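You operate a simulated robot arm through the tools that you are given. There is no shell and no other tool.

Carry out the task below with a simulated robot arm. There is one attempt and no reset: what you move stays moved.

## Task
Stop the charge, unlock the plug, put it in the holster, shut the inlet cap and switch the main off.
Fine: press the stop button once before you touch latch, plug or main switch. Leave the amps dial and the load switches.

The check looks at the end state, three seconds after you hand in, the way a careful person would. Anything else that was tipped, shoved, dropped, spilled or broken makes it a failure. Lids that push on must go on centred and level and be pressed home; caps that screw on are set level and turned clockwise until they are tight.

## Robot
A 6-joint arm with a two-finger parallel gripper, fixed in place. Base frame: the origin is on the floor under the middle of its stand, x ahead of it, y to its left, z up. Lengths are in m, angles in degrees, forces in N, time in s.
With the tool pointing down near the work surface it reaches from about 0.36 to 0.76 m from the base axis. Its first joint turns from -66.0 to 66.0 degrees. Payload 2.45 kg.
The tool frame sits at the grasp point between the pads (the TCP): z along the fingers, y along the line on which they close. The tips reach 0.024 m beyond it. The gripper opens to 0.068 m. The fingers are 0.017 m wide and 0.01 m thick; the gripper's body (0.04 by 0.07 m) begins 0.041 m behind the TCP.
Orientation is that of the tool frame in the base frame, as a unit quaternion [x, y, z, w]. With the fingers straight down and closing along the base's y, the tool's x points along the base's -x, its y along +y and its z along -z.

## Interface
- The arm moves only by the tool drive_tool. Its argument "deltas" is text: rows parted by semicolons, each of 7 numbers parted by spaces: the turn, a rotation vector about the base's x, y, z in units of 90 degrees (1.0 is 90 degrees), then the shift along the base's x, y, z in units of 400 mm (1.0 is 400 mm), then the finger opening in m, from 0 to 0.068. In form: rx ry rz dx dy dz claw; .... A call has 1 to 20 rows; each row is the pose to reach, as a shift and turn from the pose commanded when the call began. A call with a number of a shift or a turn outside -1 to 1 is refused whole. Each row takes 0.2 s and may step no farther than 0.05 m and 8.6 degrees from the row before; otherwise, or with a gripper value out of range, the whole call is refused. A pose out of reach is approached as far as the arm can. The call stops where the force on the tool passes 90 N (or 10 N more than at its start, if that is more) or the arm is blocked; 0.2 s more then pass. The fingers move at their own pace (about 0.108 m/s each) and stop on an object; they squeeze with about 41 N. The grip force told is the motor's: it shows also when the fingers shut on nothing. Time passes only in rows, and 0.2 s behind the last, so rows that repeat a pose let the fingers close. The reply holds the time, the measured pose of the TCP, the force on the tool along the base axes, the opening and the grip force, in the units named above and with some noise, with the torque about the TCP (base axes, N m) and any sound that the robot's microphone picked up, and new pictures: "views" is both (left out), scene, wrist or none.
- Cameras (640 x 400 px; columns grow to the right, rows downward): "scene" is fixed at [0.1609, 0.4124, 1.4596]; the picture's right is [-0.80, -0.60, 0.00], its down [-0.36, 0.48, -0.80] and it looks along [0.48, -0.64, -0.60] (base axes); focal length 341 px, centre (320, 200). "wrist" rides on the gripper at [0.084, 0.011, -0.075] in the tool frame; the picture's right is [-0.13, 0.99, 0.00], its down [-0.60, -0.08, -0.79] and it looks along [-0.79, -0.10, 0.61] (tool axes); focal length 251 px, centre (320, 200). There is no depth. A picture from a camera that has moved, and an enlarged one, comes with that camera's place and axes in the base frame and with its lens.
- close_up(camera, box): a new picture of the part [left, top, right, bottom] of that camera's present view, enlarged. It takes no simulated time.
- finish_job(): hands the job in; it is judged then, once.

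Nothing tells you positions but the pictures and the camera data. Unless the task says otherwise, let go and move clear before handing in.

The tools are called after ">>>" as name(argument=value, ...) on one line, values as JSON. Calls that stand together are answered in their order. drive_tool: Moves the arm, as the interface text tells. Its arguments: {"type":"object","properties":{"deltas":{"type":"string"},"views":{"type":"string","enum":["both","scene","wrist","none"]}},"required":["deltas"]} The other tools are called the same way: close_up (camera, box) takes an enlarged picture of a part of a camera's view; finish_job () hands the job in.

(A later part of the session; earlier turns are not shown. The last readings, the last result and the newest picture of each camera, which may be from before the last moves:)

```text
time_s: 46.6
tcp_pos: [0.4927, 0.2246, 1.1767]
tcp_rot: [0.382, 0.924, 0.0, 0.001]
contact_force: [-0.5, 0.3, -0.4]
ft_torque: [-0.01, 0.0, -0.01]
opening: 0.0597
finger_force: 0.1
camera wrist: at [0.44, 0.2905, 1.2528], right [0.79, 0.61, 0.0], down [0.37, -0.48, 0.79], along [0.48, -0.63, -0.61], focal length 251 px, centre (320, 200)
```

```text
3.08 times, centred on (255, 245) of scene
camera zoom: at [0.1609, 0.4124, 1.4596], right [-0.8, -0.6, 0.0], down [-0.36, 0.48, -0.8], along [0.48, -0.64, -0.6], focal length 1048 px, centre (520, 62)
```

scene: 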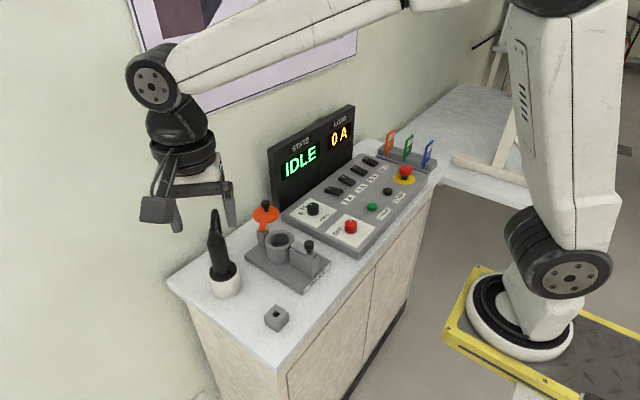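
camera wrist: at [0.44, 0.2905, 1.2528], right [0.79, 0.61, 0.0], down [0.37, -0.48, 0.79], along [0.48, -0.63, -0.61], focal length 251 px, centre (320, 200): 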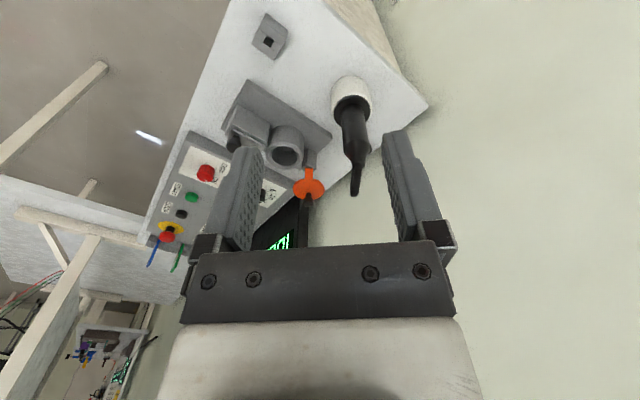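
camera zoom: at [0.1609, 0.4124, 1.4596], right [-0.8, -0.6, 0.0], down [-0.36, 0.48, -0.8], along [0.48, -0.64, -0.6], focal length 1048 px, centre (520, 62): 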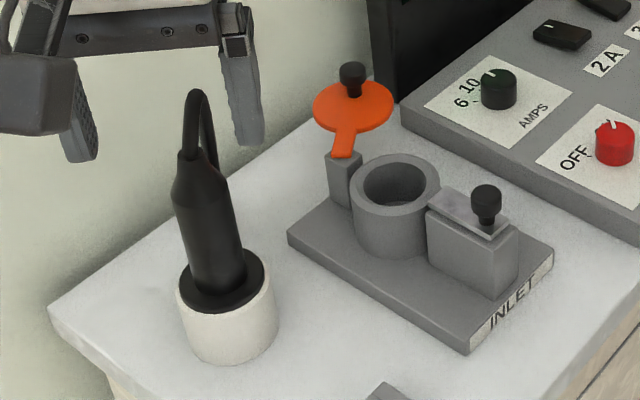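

The plug is holstered flush and upright, the inlet is empty, and the orange cap's knob is clear. Next I travel over to the cap knob, staying high until past the plug.

>>> drive_tool(deltas="0 0 0 0.055 -0.084 0 0.05; 0 0 0 0.11 -0.167 0 0.05; 0 0 0 0.165 -0.25 0 0.05; 0 0 0 0.22 -0.334 0 0.05; 0 0 0 0.275 -0.418 0 0.05; 0 0 0 0.33 -0.502 0 0.05; 0 0 0 0.385 -0.586 0 0.05; 0 0 0 0.4375 -0.669 -0.04 0.05; 0 0 0 0.4375 -0.669 -0.14 0.05; 0 0 0 0.4375 -0.669 -0.24 0.05; 0 0 0 0.4375 -0.669 -0.317 0.05; 0 0 0 0.4375 -0.669 -0.317 0.05", views="both")

>>> close_up(camera="wrist", box=[200, 0, 440, 240])

>>> close_up(camera="scene", box=[230, 160, 330, 280])

```text
time_s: 49.2
tcp_pos: [0.6659, -0.0432, 1.0504]
tcp_rot: [0.383, 0.924, -0.001, 0.002]
contact_force: [0.4, -0.2, -0.4]
ft_torque: [0.0, -0.01, -0.01]
opening: 0.0501
finger_force: 0.1
camera wrist: at [0.6141, 0.0227, 1.1254], right [0.79, 0.61, 0.0], down [0.37, -0.48, 0.79], along [0.48, -0.63, -0.61], focal length 251 px, centre (320, 200)
```

scene: 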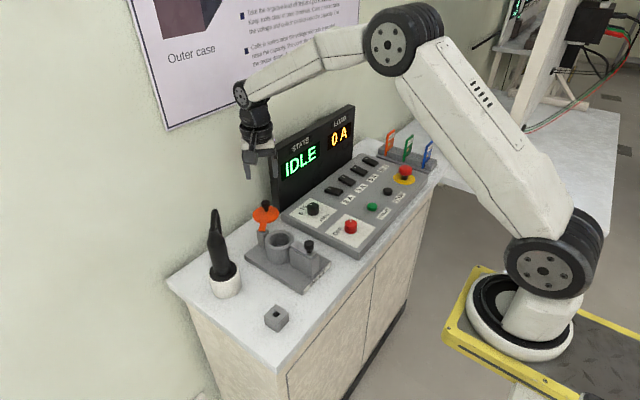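
wrist: 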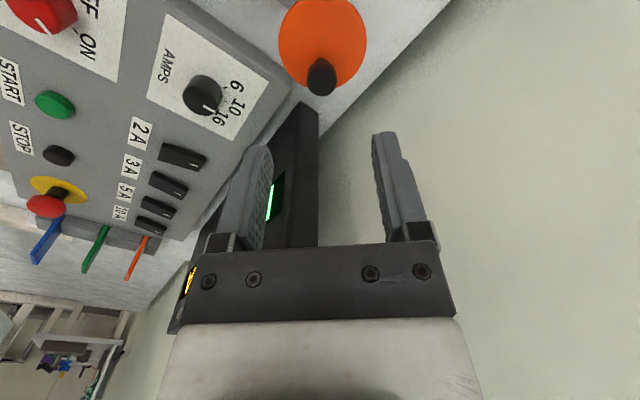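

```text
1.67 times, centred on (320, 120) of wrist
camera zoom: at [0.6141, 0.0227, 1.1254], right [0.79, 0.61, 0.0], down [0.37, -0.48, 0.79], along [0.48, -0.63, -0.61], focal length 419 px, centre (320, 333)
```

zoom: 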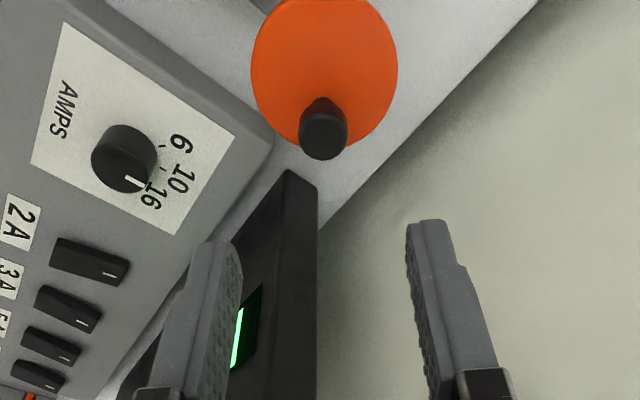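

```text
3.33 times, centred on (280, 220) of scene
camera zoom: at [0.1609, 0.4124, 1.4596], right [-0.8, -0.6, 0.0], down [-0.36, 0.48, -0.8], along [0.48, -0.64, -0.6], focal length 1136 px, centre (453, 133)
```

zoom: 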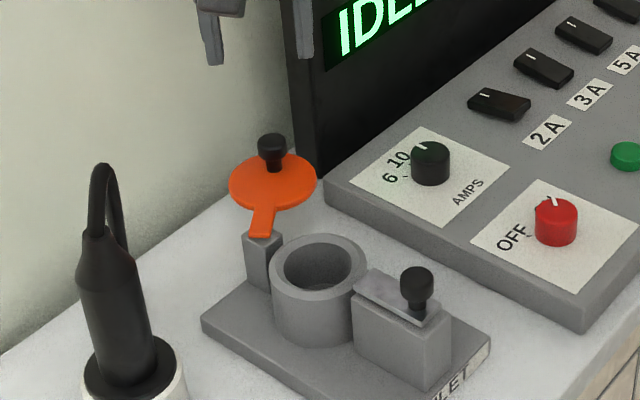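

Seen from here the cap knob sits toward the outer edge of the disc, at about [0.674,-0.054] with its head near z≈0.937, on a radius of ≈0.068 m from the post. I move above it with a slight tilt away from the display and verify.

>>> drive_tool(deltas="-0.047 -0.047 0 0.01 -0.013 -0.03 0.05; -0.094 -0.094 0 0.019 -0.026 -0.07 0.05; -0.094 -0.094 0 0.019 -0.026 -0.12 0.05; -0.094 -0.094 0 0.019 -0.026 -0.15 0.05; -0.094 -0.094 0 0.019 -0.026 -0.15 0.05", views="both")

>>> close_up(camera="wrist", box=[200, 0, 440, 240])

>>> close_up(camera="scene", box=[230, 160, 310, 250])

```text
time_s: 50.4
tcp_pos: [0.6741, -0.0547, 0.9908]
tcp_rot: [0.38, 0.919, -0.041, 0.097]
contact_force: [0.4, -0.3, -0.2]
ft_torque: [0.0, -0.03, -0.01]
opening: 0.0497
finger_force: 0.0
camera wrist: at [0.6127, 0.022, 1.0464], right [0.79, 0.61, 0.03], down [0.24, -0.36, 0.9], along [0.56, -0.71, -0.43], focal length 251 px, centre (320, 200)
```

scene: 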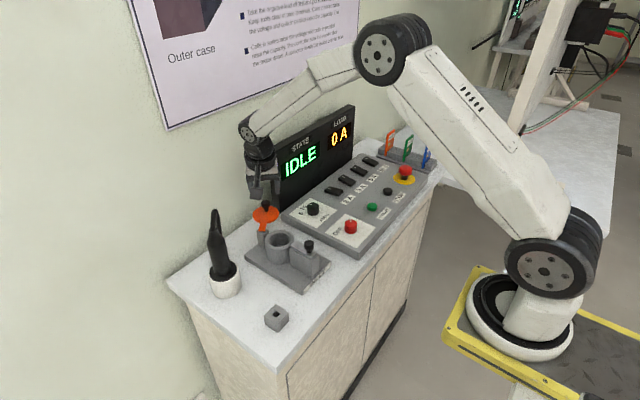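
wrist: 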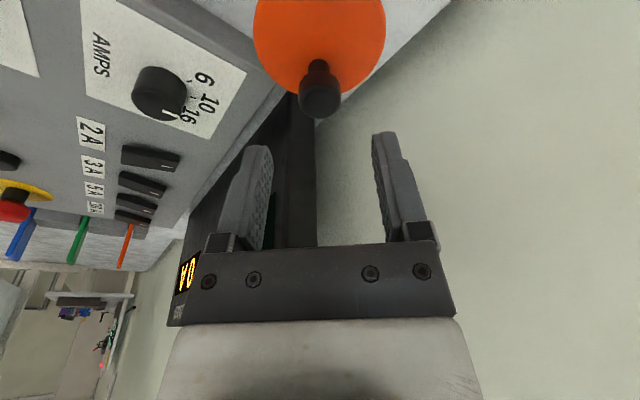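

```text
1.67 times, centred on (320, 120) of wrist
camera zoom: at [0.6127, 0.022, 1.0464], right [0.79, 0.61, 0.03], down [0.24, -0.36, 0.9], along [0.56, -0.71, -0.43], focal length 419 px, centre (320, 333)
```

zoom: 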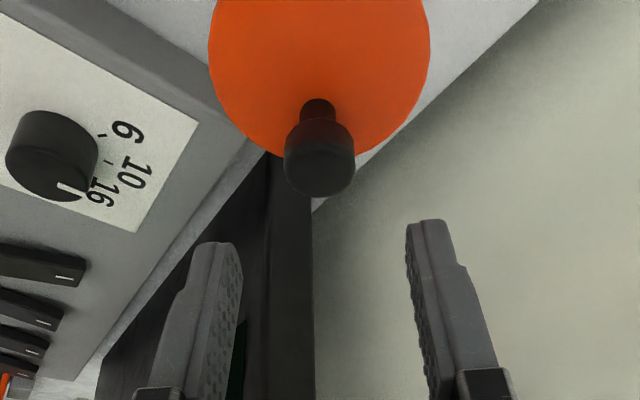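

```text
4.44 times, centred on (270, 205) of scene
camera zoom: at [0.1609, 0.4124, 1.4596], right [-0.8, -0.6, 0.0], down [-0.36, 0.48, -0.8], along [0.48, -0.64, -0.6], focal length 1514 px, centre (542, 178)
```

zoom: 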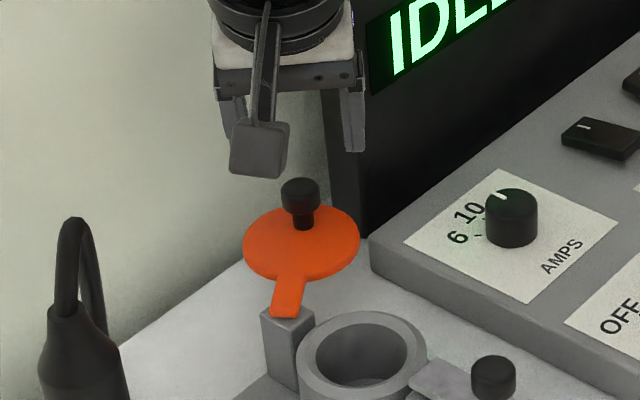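

Two wrist views agree on the cap knob head at ≈[0.673,-0.052,0.940]. I lower the open fingers around it and close.

>>> drive_tool(deltas="0 0 0 -0.001 0.006 -0.03 0.05; 0 0 0 -0.001 0.006 -0.06 0.05; 0 0 0 -0.001 0.006 -0.09 0.05; 0 0 0 -0.001 0.006 -0.104 0.05; 0 0 0 -0.001 0.006 -0.104 0.05", views="both")

>>> close_up(camera="wrist", box=[200, 0, 440, 240])

>>> close_up(camera="scene", box=[230, 160, 310, 250])

```text
time_s: 51.6
tcp_pos: [0.6725, -0.0509, 0.9479]
tcp_rot: [0.38, 0.919, -0.04, 0.098]
contact_force: [-0.6, -0.6, -0.4]
ft_torque: [0.01, -0.03, -0.02]
opening: 0.05
finger_force: 0.0
camera wrist: at [0.6121, 0.0249, 1.0047], right [0.79, 0.61, 0.03], down [0.24, -0.36, 0.9], along [0.56, -0.71, -0.43], focal length 251 px, centre (320, 200)
```

scene: 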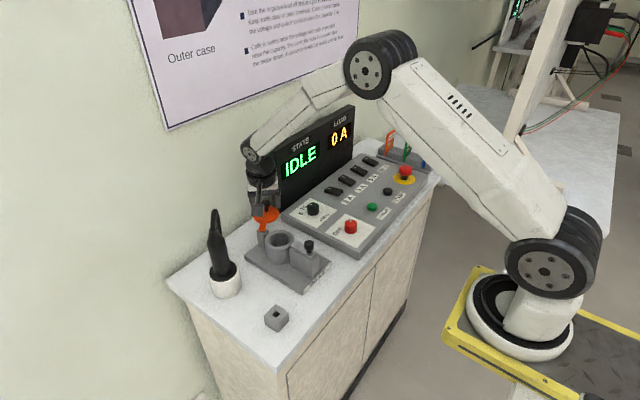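
wrist: 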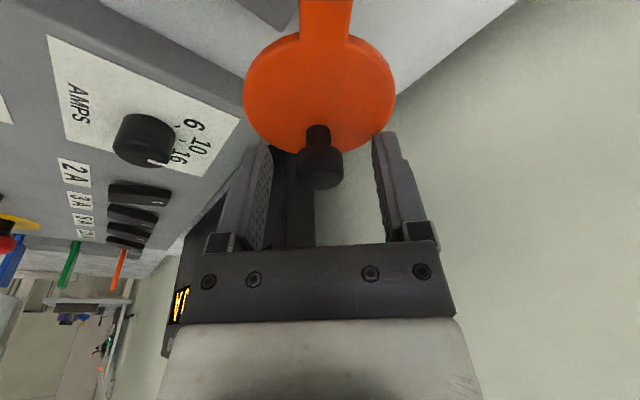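

```text
1.67 times, centred on (320, 120) of wrist
camera zoom: at [0.6121, 0.0249, 1.0047], right [0.79, 0.61, 0.03], down [0.24, -0.36, 0.9], along [0.56, -0.71, -0.43], focal length 419 px, centre (320, 333)
```

zoom: 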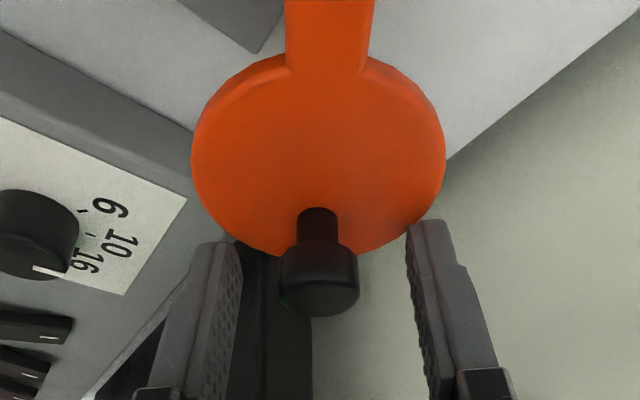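

```text
4.44 times, centred on (270, 205) of scene
camera zoom: at [0.1609, 0.4124, 1.4596], right [-0.8, -0.6, 0.0], down [-0.36, 0.48, -0.8], along [0.48, -0.64, -0.6], focal length 1514 px, centre (542, 178)
```

zoom: 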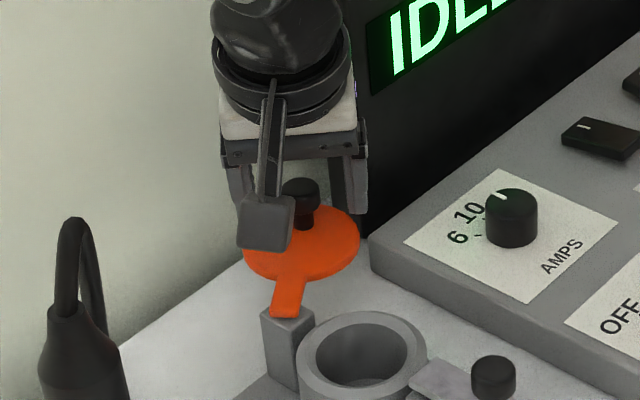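

The knob is centred between the pads at the right height. I close on it.

>>> drive_tool(deltas="0 0 0 0 0 0 0.035; 0 0 0 0 0 0 0.02; 0 0 0 0 0 0 0.015; 0 0 0 0 0 0 0.015", views="none")

```text
time_s: 52.6
tcp_pos: [0.6732, -0.0525, 0.9481]
tcp_rot: [0.38, 0.919, -0.04, 0.097]
contact_force: [0.1, 0.3, -0.5]
ft_torque: [-0.02, -0.01, 0.02]
opening: 0.0208
finger_force: 38.4
```

The knob is gripped with no side load. I start the swing along the arc around the post in small steps and check the force.

>>> drive_tool(deltas="0 0 0 -0.0142 -0.009 0 0.015; 0 0 0 -0.027 -0.0158 0 0.015; 0 0 0 -0.0406 -0.0214 0 0.015; 0 0 0 -0.0406 -0.0214 0 0.015", views="scene")

>>> close_up(camera="scene", box=[230, 160, 310, 250])

```text
time_s: 53.6
tcp_pos: [0.6576, -0.0593, 0.9489]
tcp_rot: [0.38, 0.919, -0.04, 0.096]
contact_force: [4.2, 2.0, -0.9]
ft_torque: [0.07, -0.08, -0.26]
opening: 0.0209
finger_force: 38.3
```

scene: 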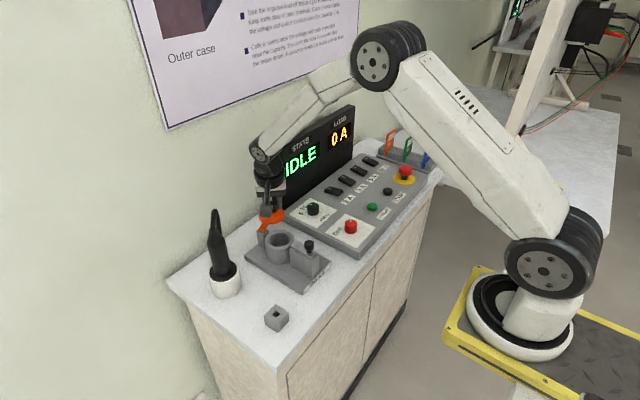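

```text
4.44 times, centred on (270, 205) of scene
camera zoom: at [0.161, 0.4124, 1.4595], right [-0.8, -0.6, 0.0], down [-0.36, 0.48, -0.8], along [0.48, -0.64, -0.6], focal length 1514 px, centre (542, 178)
```

zoom: 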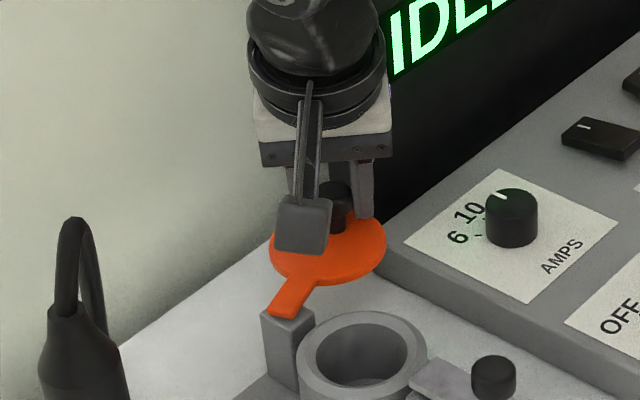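

The cap swings freely about the post (about 4 N). I continue the arc to roughly 30° short of closed.

>>> drive_tool(deltas="0 0 0 -0.0283 -0.0075 0 0.015; 0 0 0 -0.0574 -0.0101 0 0.015; 0 0 0 -0.0865 -0.0075 0 0.015; 0 0 0 -0.1148 0 0 0.015; 0 0 0 -0.1413 0.0124 0 0.015; 0 0 0 -0.1653 0.0291 0 0.015; 0 0 0 -0.1859 0.0498 0 0.015; 0 0 0 -0.2028 0.0738 0 0.015; 0 0 0 -0.2028 0.0738 0 0.015", views="both")

>>> close_up(camera="scene", box=[240, 190, 320, 280])

```text
time_s: 55.6
tcp_pos: [0.5778, -0.0303, 0.9498]
tcp_rot: [0.381, 0.919, -0.041, 0.098]
contact_force: [16.5, 5.4, -1.9]
ft_torque: [-0.19, -0.11, -0.29]
opening: 0.0274
finger_force: 7.1
camera wrist: at [0.5158, 0.0457, 1.0049], right [0.79, 0.61, 0.03], down [0.24, -0.36, 0.9], along [0.56, -0.71, -0.43], focal length 251 px, centre (320, 200)
```

scene: 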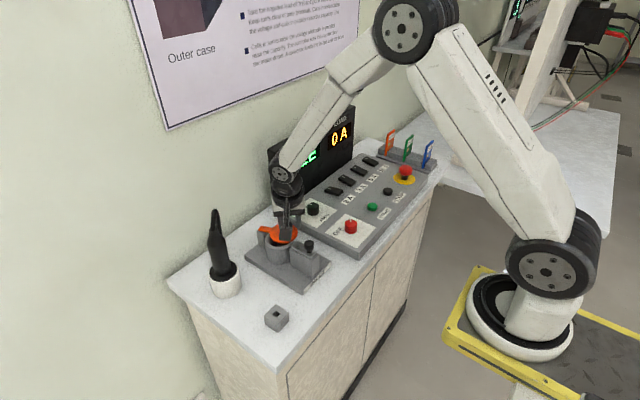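
wrist: 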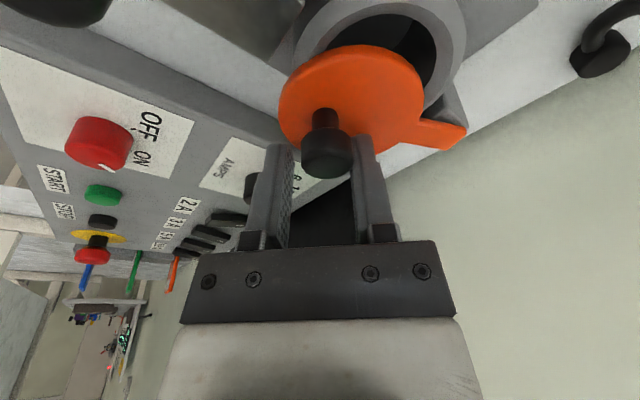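

```text
4.44 times, centred on (280, 235) of scene
camera zoom: at [0.1614, 0.4126, 1.4595], right [-0.8, -0.6, 0.0], down [-0.36, 0.48, -0.8], along [0.48, -0.64, -0.6], focal length 1514 px, centre (498, 44)
```

zoom: 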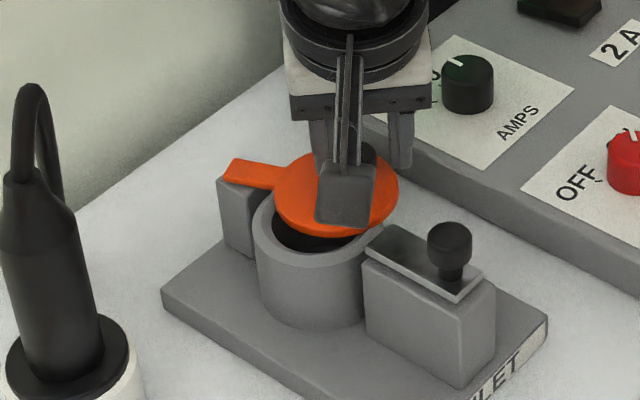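

The cap is almost over the inlet, but the knob has shifted in the grip, so my arc radius is a few mm too large here. I look closely before continuing.

>>> close_up(camera="wrist", box=[230, 30, 480, 230])

>>> drive_tool(deltas="0 0 0 0.006 0.002 0 0.015; 0 0 0 0.006 0.002 0 0.015", views="wrist")

```text
2.00 times, centred on (355, 130) of wrist
camera zoom: at [0.5158, 0.0457, 1.0049], right [0.79, 0.61, 0.03], down [0.24, -0.36, 0.9], along [0.56, -0.71, -0.43], focal length 503 px, centre (250, 340)
```

zoom: 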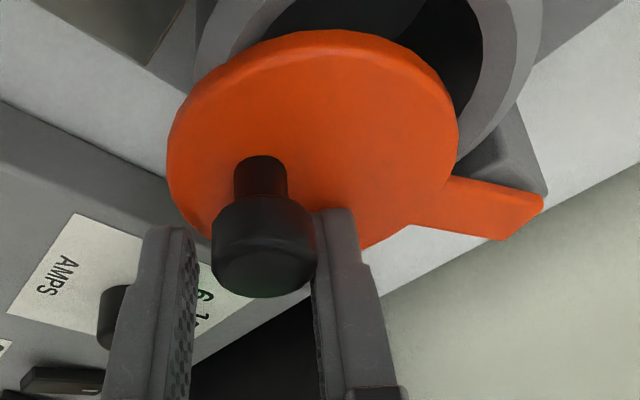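

```text
time_s: 56.2
tcp_pos: [0.5798, -0.0304, 0.9488]
tcp_rot: [0.38, 0.919, -0.041, 0.098]
contact_force: [10.9, 4.4, 5.9]
ft_torque: [0.13, -0.08, -0.13]
opening: 0.0239
finger_force: 5.6
camera wrist: at [0.5177, 0.0461, 1.0049], right [0.79, 0.61, 0.03], down [0.24, -0.35, 0.9], along [0.56, -0.71, -0.43], focal length 251 px, centre (320, 200)
```

wrist: 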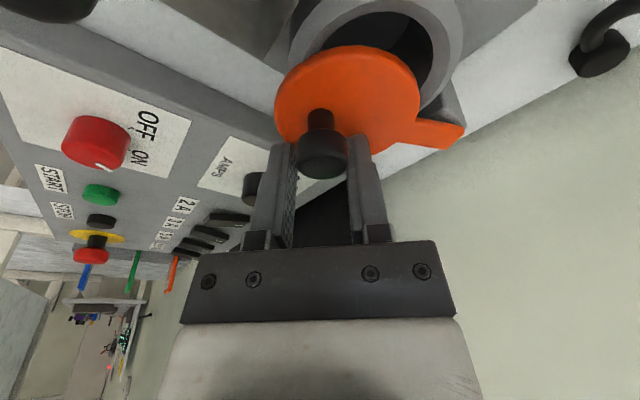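

The knob has crept to the edge of the pads. I open, recentre on it (≈[0.575,-0.024]) and grip again.

>>> drive_tool(deltas="0 0 0 0 0 0 0.035; 0 0 0 0 0 0 0.045; 0 0 0 -0.0085 0.018 0 0.045; 0 0 0 -0.0085 0.018 0 0.045", views="wrist")

>>> close_up(camera="wrist", box=[230, 30, 480, 230])

```text
time_s: 57.2
tcp_pos: [0.576, -0.0225, 0.947]
tcp_rot: [0.381, 0.919, -0.041, 0.096]
contact_force: [0.6, -0.1, -0.3]
ft_torque: [-0.02, -0.04, 0.02]
opening: 0.0448
finger_force: 0.0
camera wrist: at [0.5134, 0.0538, 1.0041], right [0.79, 0.61, 0.03], down [0.25, -0.36, 0.9], along [0.56, -0.71, -0.43], focal length 251 px, centre (320, 200)
```

wrist: 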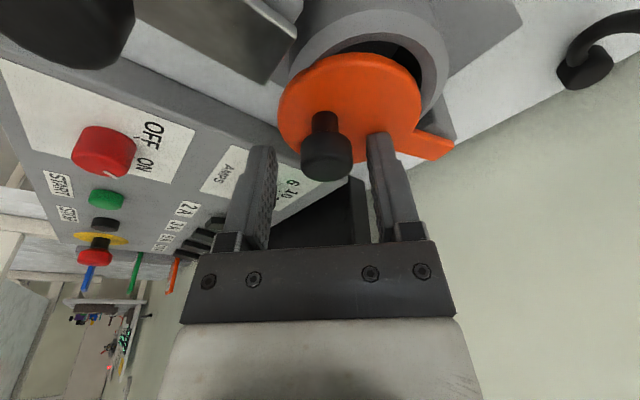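

```text
2.00 times, centred on (355, 130) of wrist
camera zoom: at [0.5134, 0.0538, 1.0041], right [0.79, 0.61, 0.03], down [0.25, -0.36, 0.9], along [0.56, -0.71, -0.43], focal length 503 px, centre (250, 340)
```

zoom: 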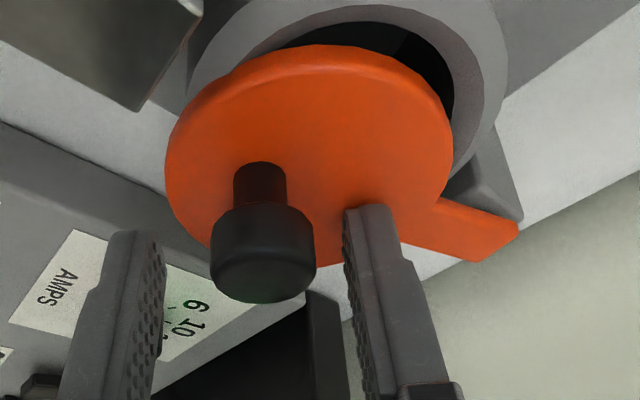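

The cap itself drifted along with the last move; the knob is now at about [0.572,-0.015]. I recentre once more and close.

>>> drive_tool(deltas="0 0 0 -0.005 0.009 0 0.045; 0 0 0 -0.01 0.018 0 0.045; 0 0 0 -0.01 0.018 0 0.045", views="wrist")

>>> close_up(camera="wrist", box=[230, 30, 480, 230])

>>> close_up(camera="scene", box=[240, 190, 320, 280])

```text
time_s: 58.0
tcp_pos: [0.5715, -0.0156, 0.9474]
tcp_rot: [0.381, 0.919, -0.041, 0.096]
contact_force: [0.1, 0.4, -0.6]
ft_torque: [-0.01, -0.03, 0.01]
opening: 0.0449
finger_force: 0.2
camera wrist: at [0.5097, 0.0609, 1.0043], right [0.79, 0.61, 0.03], down [0.24, -0.36, 0.9], along [0.56, -0.71, -0.43], focal length 251 px, centre (320, 200)
```

wrist: 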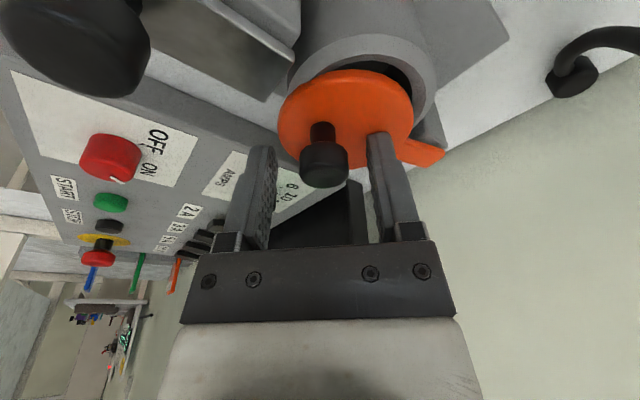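

```text
2.00 times, centred on (355, 130) of wrist
camera zoom: at [0.5097, 0.0609, 1.0043], right [0.79, 0.61, 0.03], down [0.24, -0.36, 0.9], along [0.56, -0.71, -0.43], focal length 503 px, centre (250, 340)
```

zoom: 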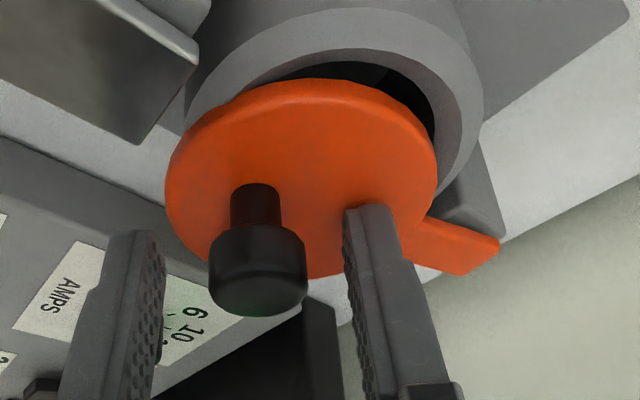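

```text
4.44 times, centred on (280, 235) of scene
camera zoom: at [0.1609, 0.4124, 1.4596], right [-0.8, -0.6, 0.0], down [-0.36, 0.48, -0.8], along [0.48, -0.64, -0.6], focal length 1514 px, centre (498, 44)
```

zoom: 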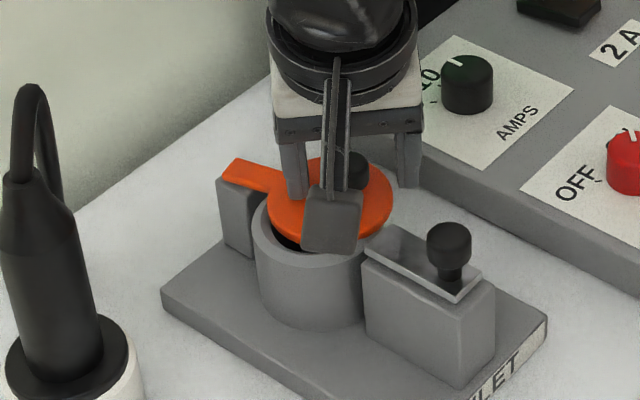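

The knob is now nearly centred in the open fingers. I close on it and continue the last part of the swing.

>>> drive_tool(deltas="0 0 0 0 0.003 0 0.03; 0 0 0 0 0.003 0 0.015; 0 0 0 0 0.003 0 0.015; 0 0 0 -0.002 0.013 0 0.015; 0 0 0 -0.003 0.024 0 0.015; 0 0 0 -0.003 0.024 0 0.015", views="both")

>>> close_up(camera="wrist", box=[230, 30, 480, 230])

>>> close_up(camera="scene", box=[240, 190, 320, 280])

```text
time_s: 59.4
tcp_pos: [0.5693, -0.0058, 0.9493]
tcp_rot: [0.38, 0.919, -0.041, 0.097]
contact_force: [-5.2, -3.8, 9.3]
ft_torque: [0.04, 0.19, -0.26]
opening: 0.0207
finger_force: 38.8
camera wrist: at [0.5082, 0.0704, 1.0045], right [0.79, 0.61, 0.03], down [0.25, -0.36, 0.9], along [0.56, -0.71, -0.43], focal length 251 px, centre (320, 200)
```

scene: 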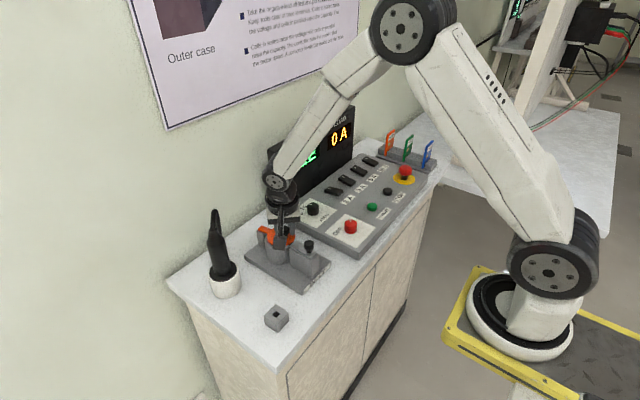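
wrist: 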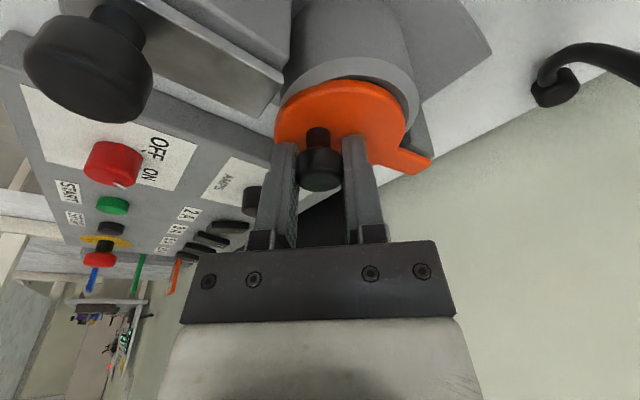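

```text
2.00 times, centred on (355, 130) of wrist
camera zoom: at [0.5082, 0.0704, 1.0045], right [0.79, 0.61, 0.03], down [0.25, -0.36, 0.9], along [0.56, -0.71, -0.43], focal length 503 px, centre (250, 340)
```

zoom: 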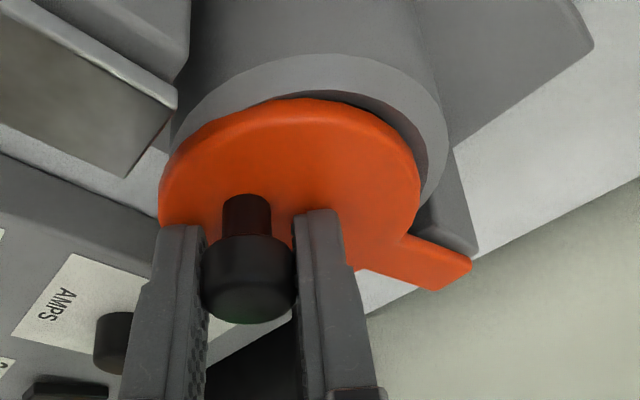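

```text
4.44 times, centred on (280, 235) of scene
camera zoom: at [0.1606, 0.4122, 1.4596], right [-0.8, -0.6, 0.0], down [-0.36, 0.48, -0.8], along [0.48, -0.64, -0.6], focal length 1514 px, centre (498, 44)
```

zoom: 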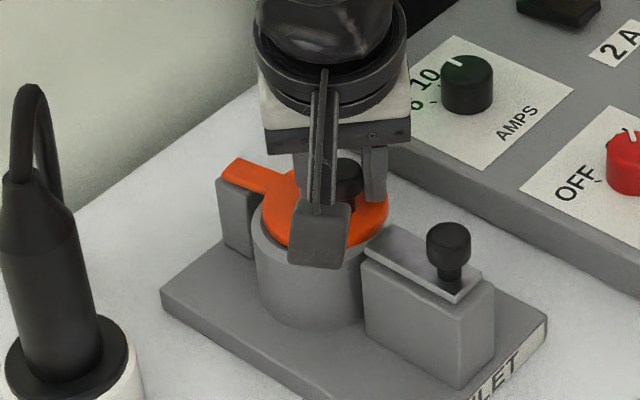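

The cap covers most of the inlet with a good grip again. I continue in small +y steps until it meets its stop.

>>> drive_tool(deltas="0 0 0 0 0.006 0 0.015; 0 0 0 0 0.012 0 0.015; 0 0 0 0.001 0.018 0 0.015; 0 0 0 0.001 0.018 0 0.015", views="both")

>>> close_up(camera="wrist", box=[230, 30, 480, 230])

>>> close_up(camera="scene", box=[240, 190, 320, 280])

```text
time_s: 60.4
tcp_pos: [0.5694, 0.0024, 0.9484]
tcp_rot: [0.382, 0.918, -0.041, 0.096]
contact_force: [-19.2, -3.5, 14.1]
ft_torque: [-0.01, 0.25, -0.18]
opening: 0.0211
finger_force: 38.5
camera wrist: at [0.5074, 0.0774, 1.0044], right [0.79, 0.61, 0.02], down [0.25, -0.35, 0.9], along [0.56, -0.71, -0.43], focal length 251 px, centre (320, 200)
```

scene: 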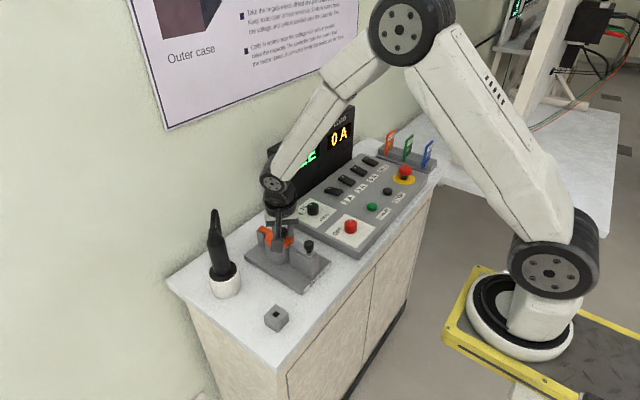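
wrist: 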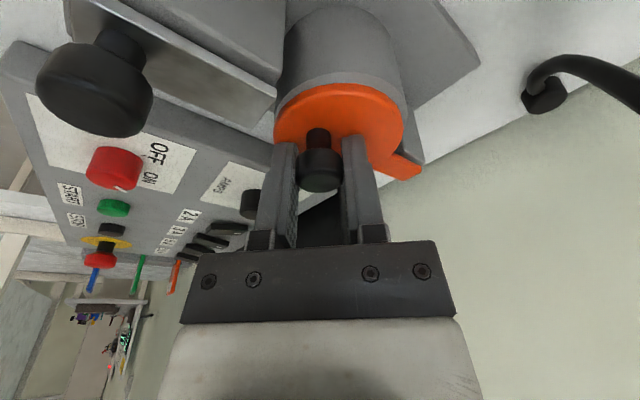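

```text
2.00 times, centred on (355, 130) of wrist
camera zoom: at [0.5074, 0.0774, 1.0044], right [0.79, 0.61, 0.02], down [0.25, -0.35, 0.9], along [0.56, -0.71, -0.43], focal length 503 px, centre (250, 340)
```

zoom: 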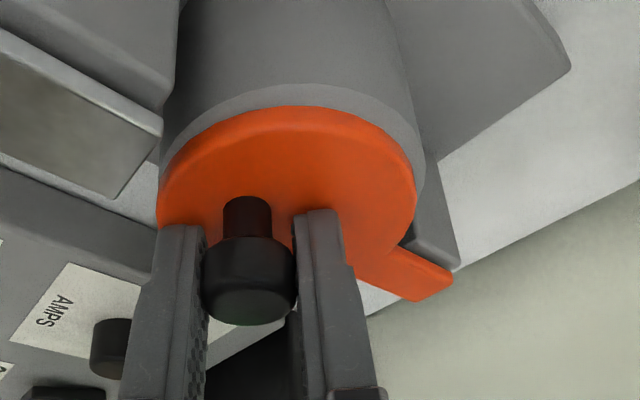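

```text
4.44 times, centred on (280, 235) of scene
camera zoom: at [0.1601, 0.4123, 1.4597], right [-0.8, -0.6, 0.0], down [-0.36, 0.48, -0.8], along [0.48, -0.64, -0.6], focal length 1514 px, centre (498, 44)
```

zoom: 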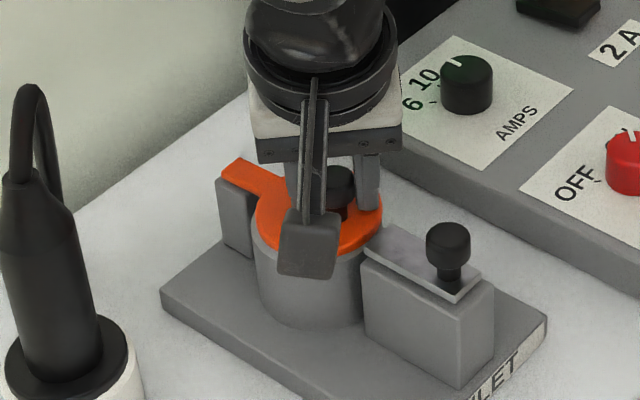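

The cap almost fully covers the collar; a thin crescent remains on the +y side. I ease x by about -1.5 mm and nudge further +y.

>>> drive_tool(deltas="0 0 0 -0.004 0.002 0 0.015; 0 0 0 -0.005 0.005 0 0.015; 0 0 0 -0.005 0.009 0 0.015; 0 0 0 -0.005 0.009 0 0.015", views="both")

>>> close_up(camera="wrist", box=[230, 30, 480, 230])

>>> close_up(camera="scene", box=[240, 190, 320, 280])

```text
time_s: 61.4
tcp_pos: [0.5675, 0.0044, 0.9474]
tcp_rot: [0.38, 0.919, -0.04, 0.097]
contact_force: [-3.7, -6.6, -6.4]
ft_torque: [-0.13, -0.1, -0.18]
opening: 0.0211
finger_force: 38.5
camera wrist: at [0.5069, 0.0807, 1.0042], right [0.79, 0.61, 0.03], down [0.24, -0.36, 0.9], along [0.56, -0.71, -0.43], focal length 251 px, centre (320, 200)
```

scene: 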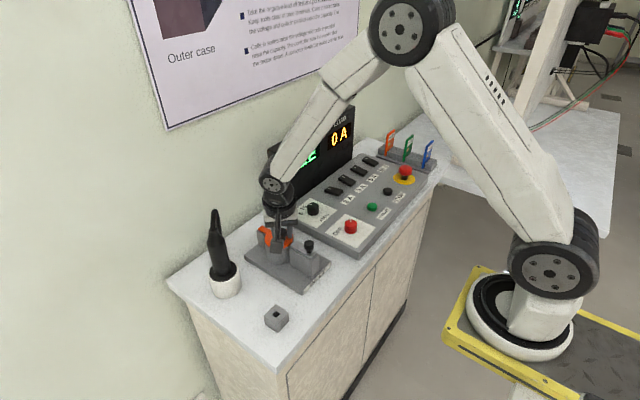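
wrist: 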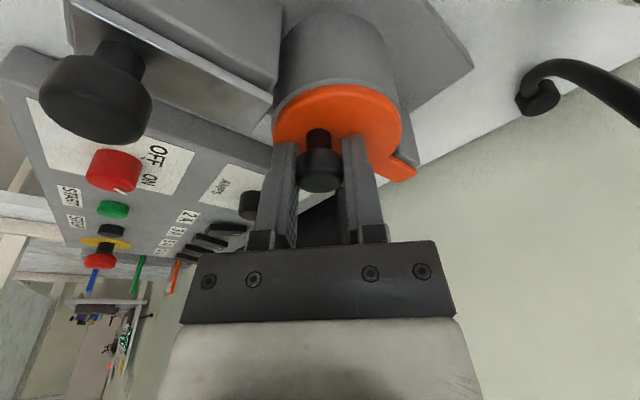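

```text
2.00 times, centred on (355, 130) of wrist
camera zoom: at [0.5069, 0.0807, 1.0042], right [0.79, 0.61, 0.03], down [0.24, -0.36, 0.9], along [0.56, -0.71, -0.43], focal length 503 px, centre (250, 340)
```

zoom: 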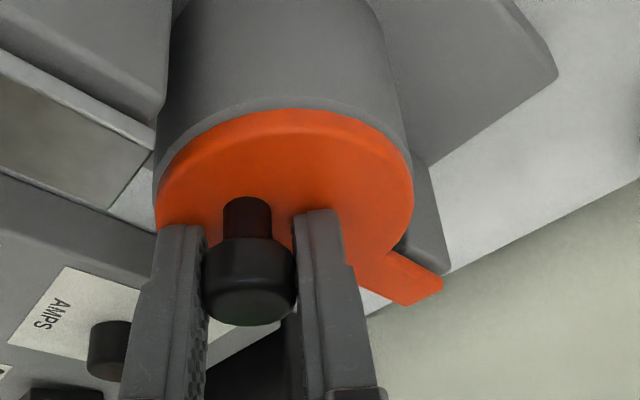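

```text
4.44 times, centred on (280, 235) of scene
camera zoom: at [0.1609, 0.4122, 1.4596], right [-0.8, -0.6, 0.0], down [-0.36, 0.48, -0.8], along [0.48, -0.64, -0.6], focal length 1514 px, centre (498, 44)
```

zoom: 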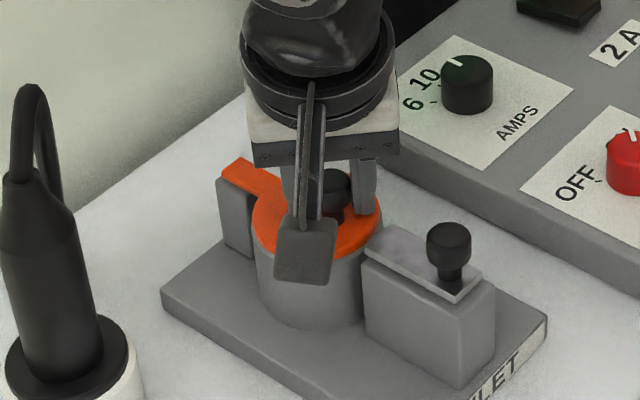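

The disc now matches the collar outline. I'll nudge another 2 mm to feel whether it has reached its stop.

>>> drive_tool(deltas="0 0 0 0 0.003 0 0.015; 0 0 0 0 0.006 0 0.015; 0 0 0 0 0.006 0 0.015", views="none")

```text
time_s: 62.2
tcp_pos: [0.5687, 0.0049, 0.9496]
tcp_rot: [0.381, 0.919, -0.042, 0.097]
contact_force: [-2.2, -26.7, -8.7]
ft_torque: [-0.29, -0.14, -0.07]
opening: 0.0208
finger_force: 37.9
```

A firm 27 N stop in y: the cap is at its closed end position. I relax, release the knob and lift clear.

>>> drive_tool(deltas="0 0 0 0 -0.005 0 0.015; 0 0 0 0 -0.005 0 0.03; 0 0 0 0 -0.005 0 0.042; 0 0 0 0 -0.005 0 0.042; 0 0 0 0 -0.005 0.06 0.042; 0 0 0 0 -0.005 0.16 0.042; 0 0 0 0 -0.005 0.26 0.042; 0 0 0 -0.03 0.03 0.33 0.042; 0 0 0 -0.03 0.03 0.33 0.042", views="both")

>>> close_up(camera="wrist", box=[200, 0, 440, 200])

>>> close_up(camera="scene", box=[240, 190, 320, 280])

```text
time_s: 64.2
tcp_pos: [0.5567, 0.0168, 1.082]
tcp_rot: [0.38, 0.919, -0.04, 0.098]
contact_force: [-0.4, -0.3, 0.2]
ft_torque: [0.01, 0.01, -0.03]
opening: 0.042
finger_force: 0.1
camera wrist: at [0.4948, 0.0949, 1.1375], right [0.79, 0.61, 0.03], down [0.24, -0.36, 0.9], along [0.56, -0.71, -0.43], focal length 251 px, centre (320, 200)
```

scene: 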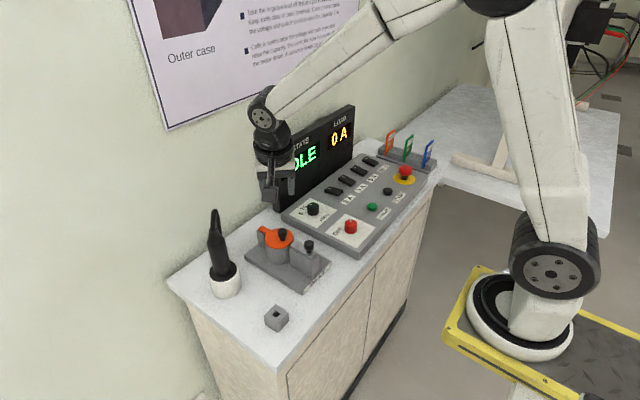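
wrist: 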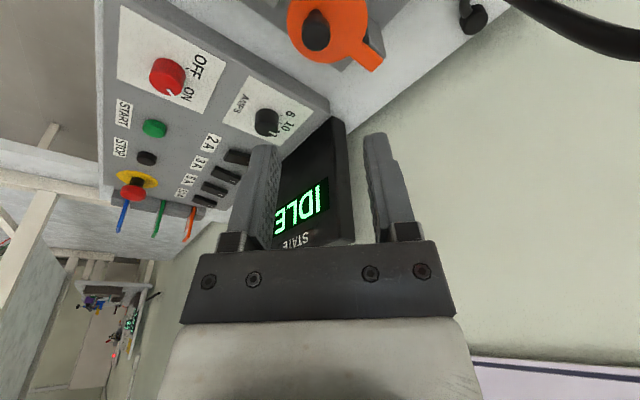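

```text
2.00 times, centred on (320, 100) of wrist
camera zoom: at [0.4948, 0.0949, 1.1375], right [0.79, 0.61, 0.03], down [0.24, -0.36, 0.9], along [0.56, -0.71, -0.43], focal length 503 px, centre (320, 400)
```

zoom: 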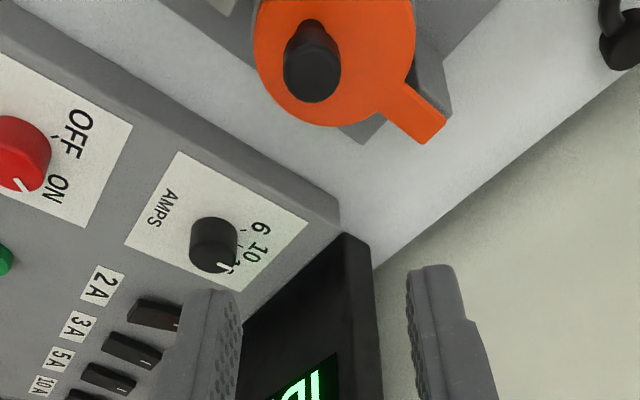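

```text
4.44 times, centred on (280, 235) of scene
camera zoom: at [0.1609, 0.4124, 1.4596], right [-0.8, -0.6, 0.0], down [-0.36, 0.48, -0.8], along [0.48, -0.64, -0.6], focal length 1514 px, centre (498, 44)
```

zoom: 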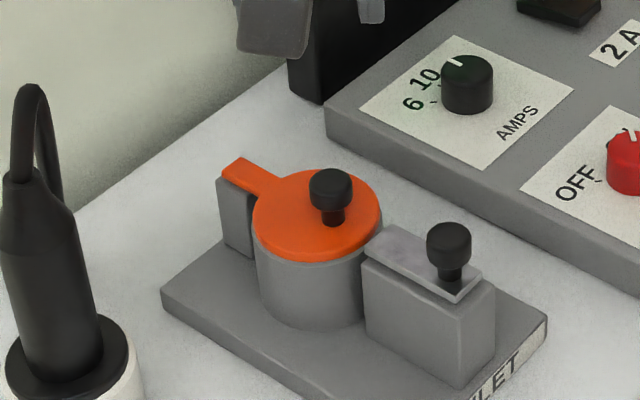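

The cap sits centred on the inlet collar. Now I go to the red main switch, bringing the tool vertical above it.

>>> drive_tool(deltas="0.047 0.047 0 -0.03 -0.08 0 0.05; 0.094 0.094 0 -0.06 -0.17 0 0.05; 0.094 0.094 0 -0.1 -0.26 0 0.05; 0.094 0.094 0 -0.14 -0.35 0 0.05; 0.094 0.094 0 -0.167 -0.4345 -0.02 0.05; 0.094 0.094 0 -0.167 -0.4345 -0.08 0.05; 0.094 0.094 0 -0.167 -0.4345 -0.08 0.05", views="both")

>>> close_up(camera="wrist", box=[240, 0, 400, 120])

>>> close_up(camera="scene", box=[320, 190, 390, 260])

```text
time_s: 65.8
tcp_pos: [0.4905, -0.1555, 1.0487]
tcp_rot: [0.383, 0.924, 0.0, 0.0]
contact_force: [0.7, 0.6, -0.1]
ft_torque: [0.01, -0.01, 0.01]
opening: 0.0501
finger_force: 0.2
camera wrist: at [0.4381, -0.0891, 1.1234], right [0.79, 0.61, 0.0], down [0.37, -0.48, 0.79], along [0.48, -0.63, -0.61], focal length 251 px, centre (320, 200)
```

scene: 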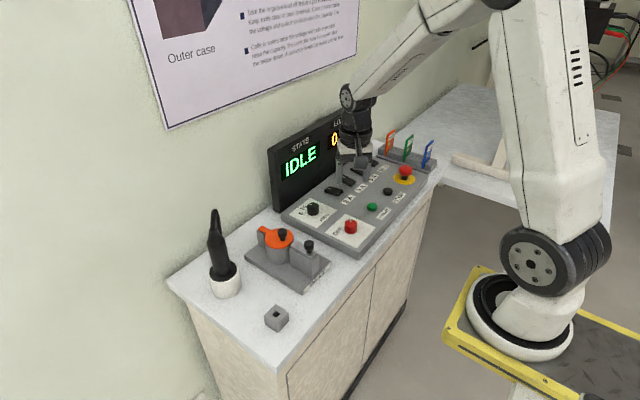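
wrist: 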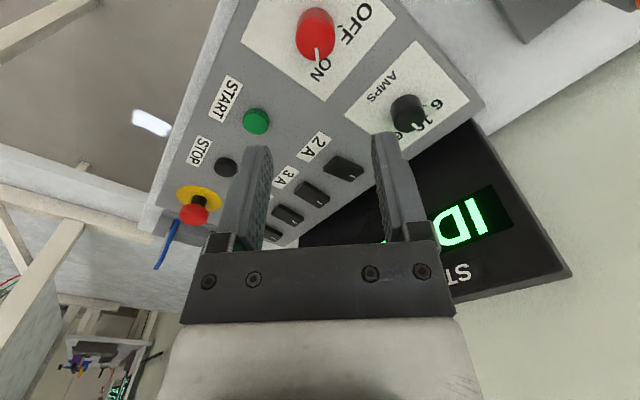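

```text
3.33 times, centred on (320, 60) of wrist
camera zoom: at [0.4381, -0.0891, 1.1234], right [0.79, 0.61, 0.0], down [0.37, -0.48, 0.79], along [0.48, -0.63, -0.61], focal length 838 px, centre (320, 667)
```

zoom: 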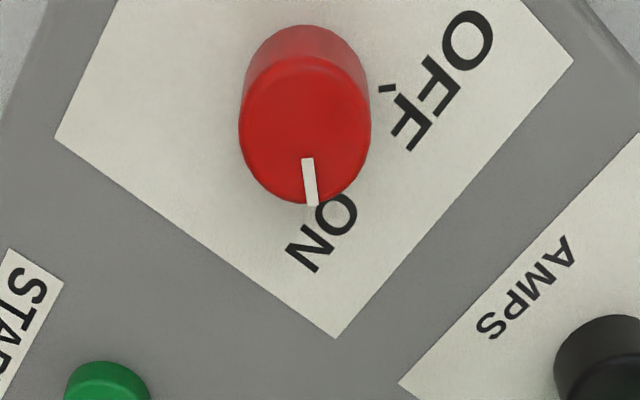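

```text
5.71 times, centred on (355, 225) of scene
camera zoom: at [0.1609, 0.4124, 1.4596], right [-0.8, -0.6, 0.0], down [-0.36, 0.48, -0.8], along [0.48, -0.64, -0.6], focal length 1946 px, centre (120, 57)
```

zoom: 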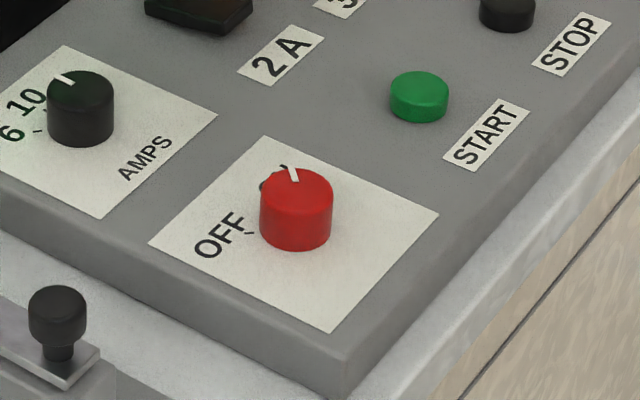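

The main switch is a ≈32 mm round knob at ≈[0.484,-0.155], top z≈0.90, pointing to ON (azimuth ≈-45°) with the OFF tick at ≈+45°, so it needs about +90° (counter-clockwise from above). I lower the open fingers over it and check alignment.

>>> drive_tool(deltas="0 0 0 -0.0168 0.002 -0.06 0.058; 0 0 0 -0.0168 0.002 -0.14 0.058; 0 0 0 -0.0168 0.002 -0.22 0.058; 0 0 0 -0.0168 0.002 -0.27 0.058; 0 0 0 -0.0168 0.002 -0.27 0.058", views="both")

>>> close_up(camera="wrist", box=[200, 30, 440, 210])

>>> close_up(camera="scene", box=[320, 170, 400, 260])

```text
time_s: 67.0
tcp_pos: [0.4837, -0.1535, 0.9397]
tcp_rot: [0.382, 0.924, -0.001, 0.002]
contact_force: [0.7, -0.2, 0.3]
ft_torque: [-0.03, -0.02, -0.01]
opening: 0.0578
finger_force: 0.0
camera wrist: at [0.4317, -0.0874, 1.0152], right [0.79, 0.61, 0.0], down [0.37, -0.48, 0.79], along [0.48, -0.63, -0.61], focal length 251 px, centre (320, 200)
```

scene: 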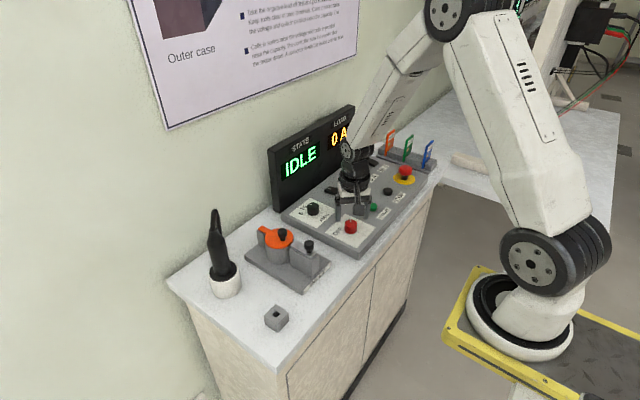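
wrist: 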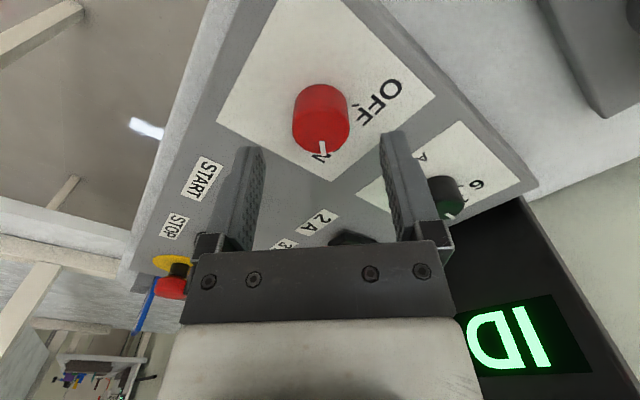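

```text
2.22 times, centred on (320, 120) of wrist
camera zoom: at [0.4317, -0.0874, 1.0152], right [0.79, 0.61, 0.0], down [0.37, -0.48, 0.79], along [0.48, -0.63, -0.61], focal length 559 px, centre (320, 378)
```

zoom: 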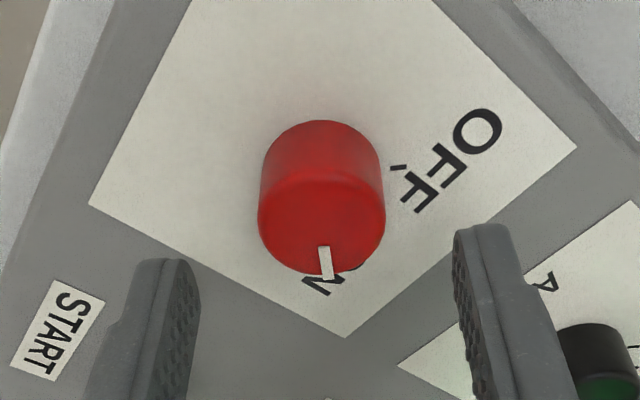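

```text
4.44 times, centred on (360, 215) of scene
camera zoom: at [0.1609, 0.4124, 1.4596], right [-0.8, -0.6, 0.0], down [-0.36, 0.48, -0.8], along [0.48, -0.64, -0.6], focal length 1514 px, centre (142, 133)
```

zoom: 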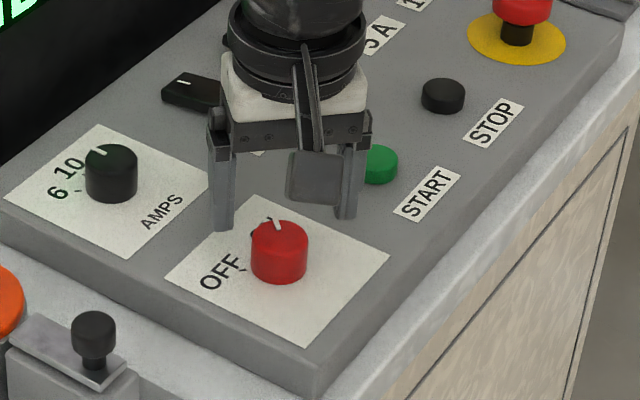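

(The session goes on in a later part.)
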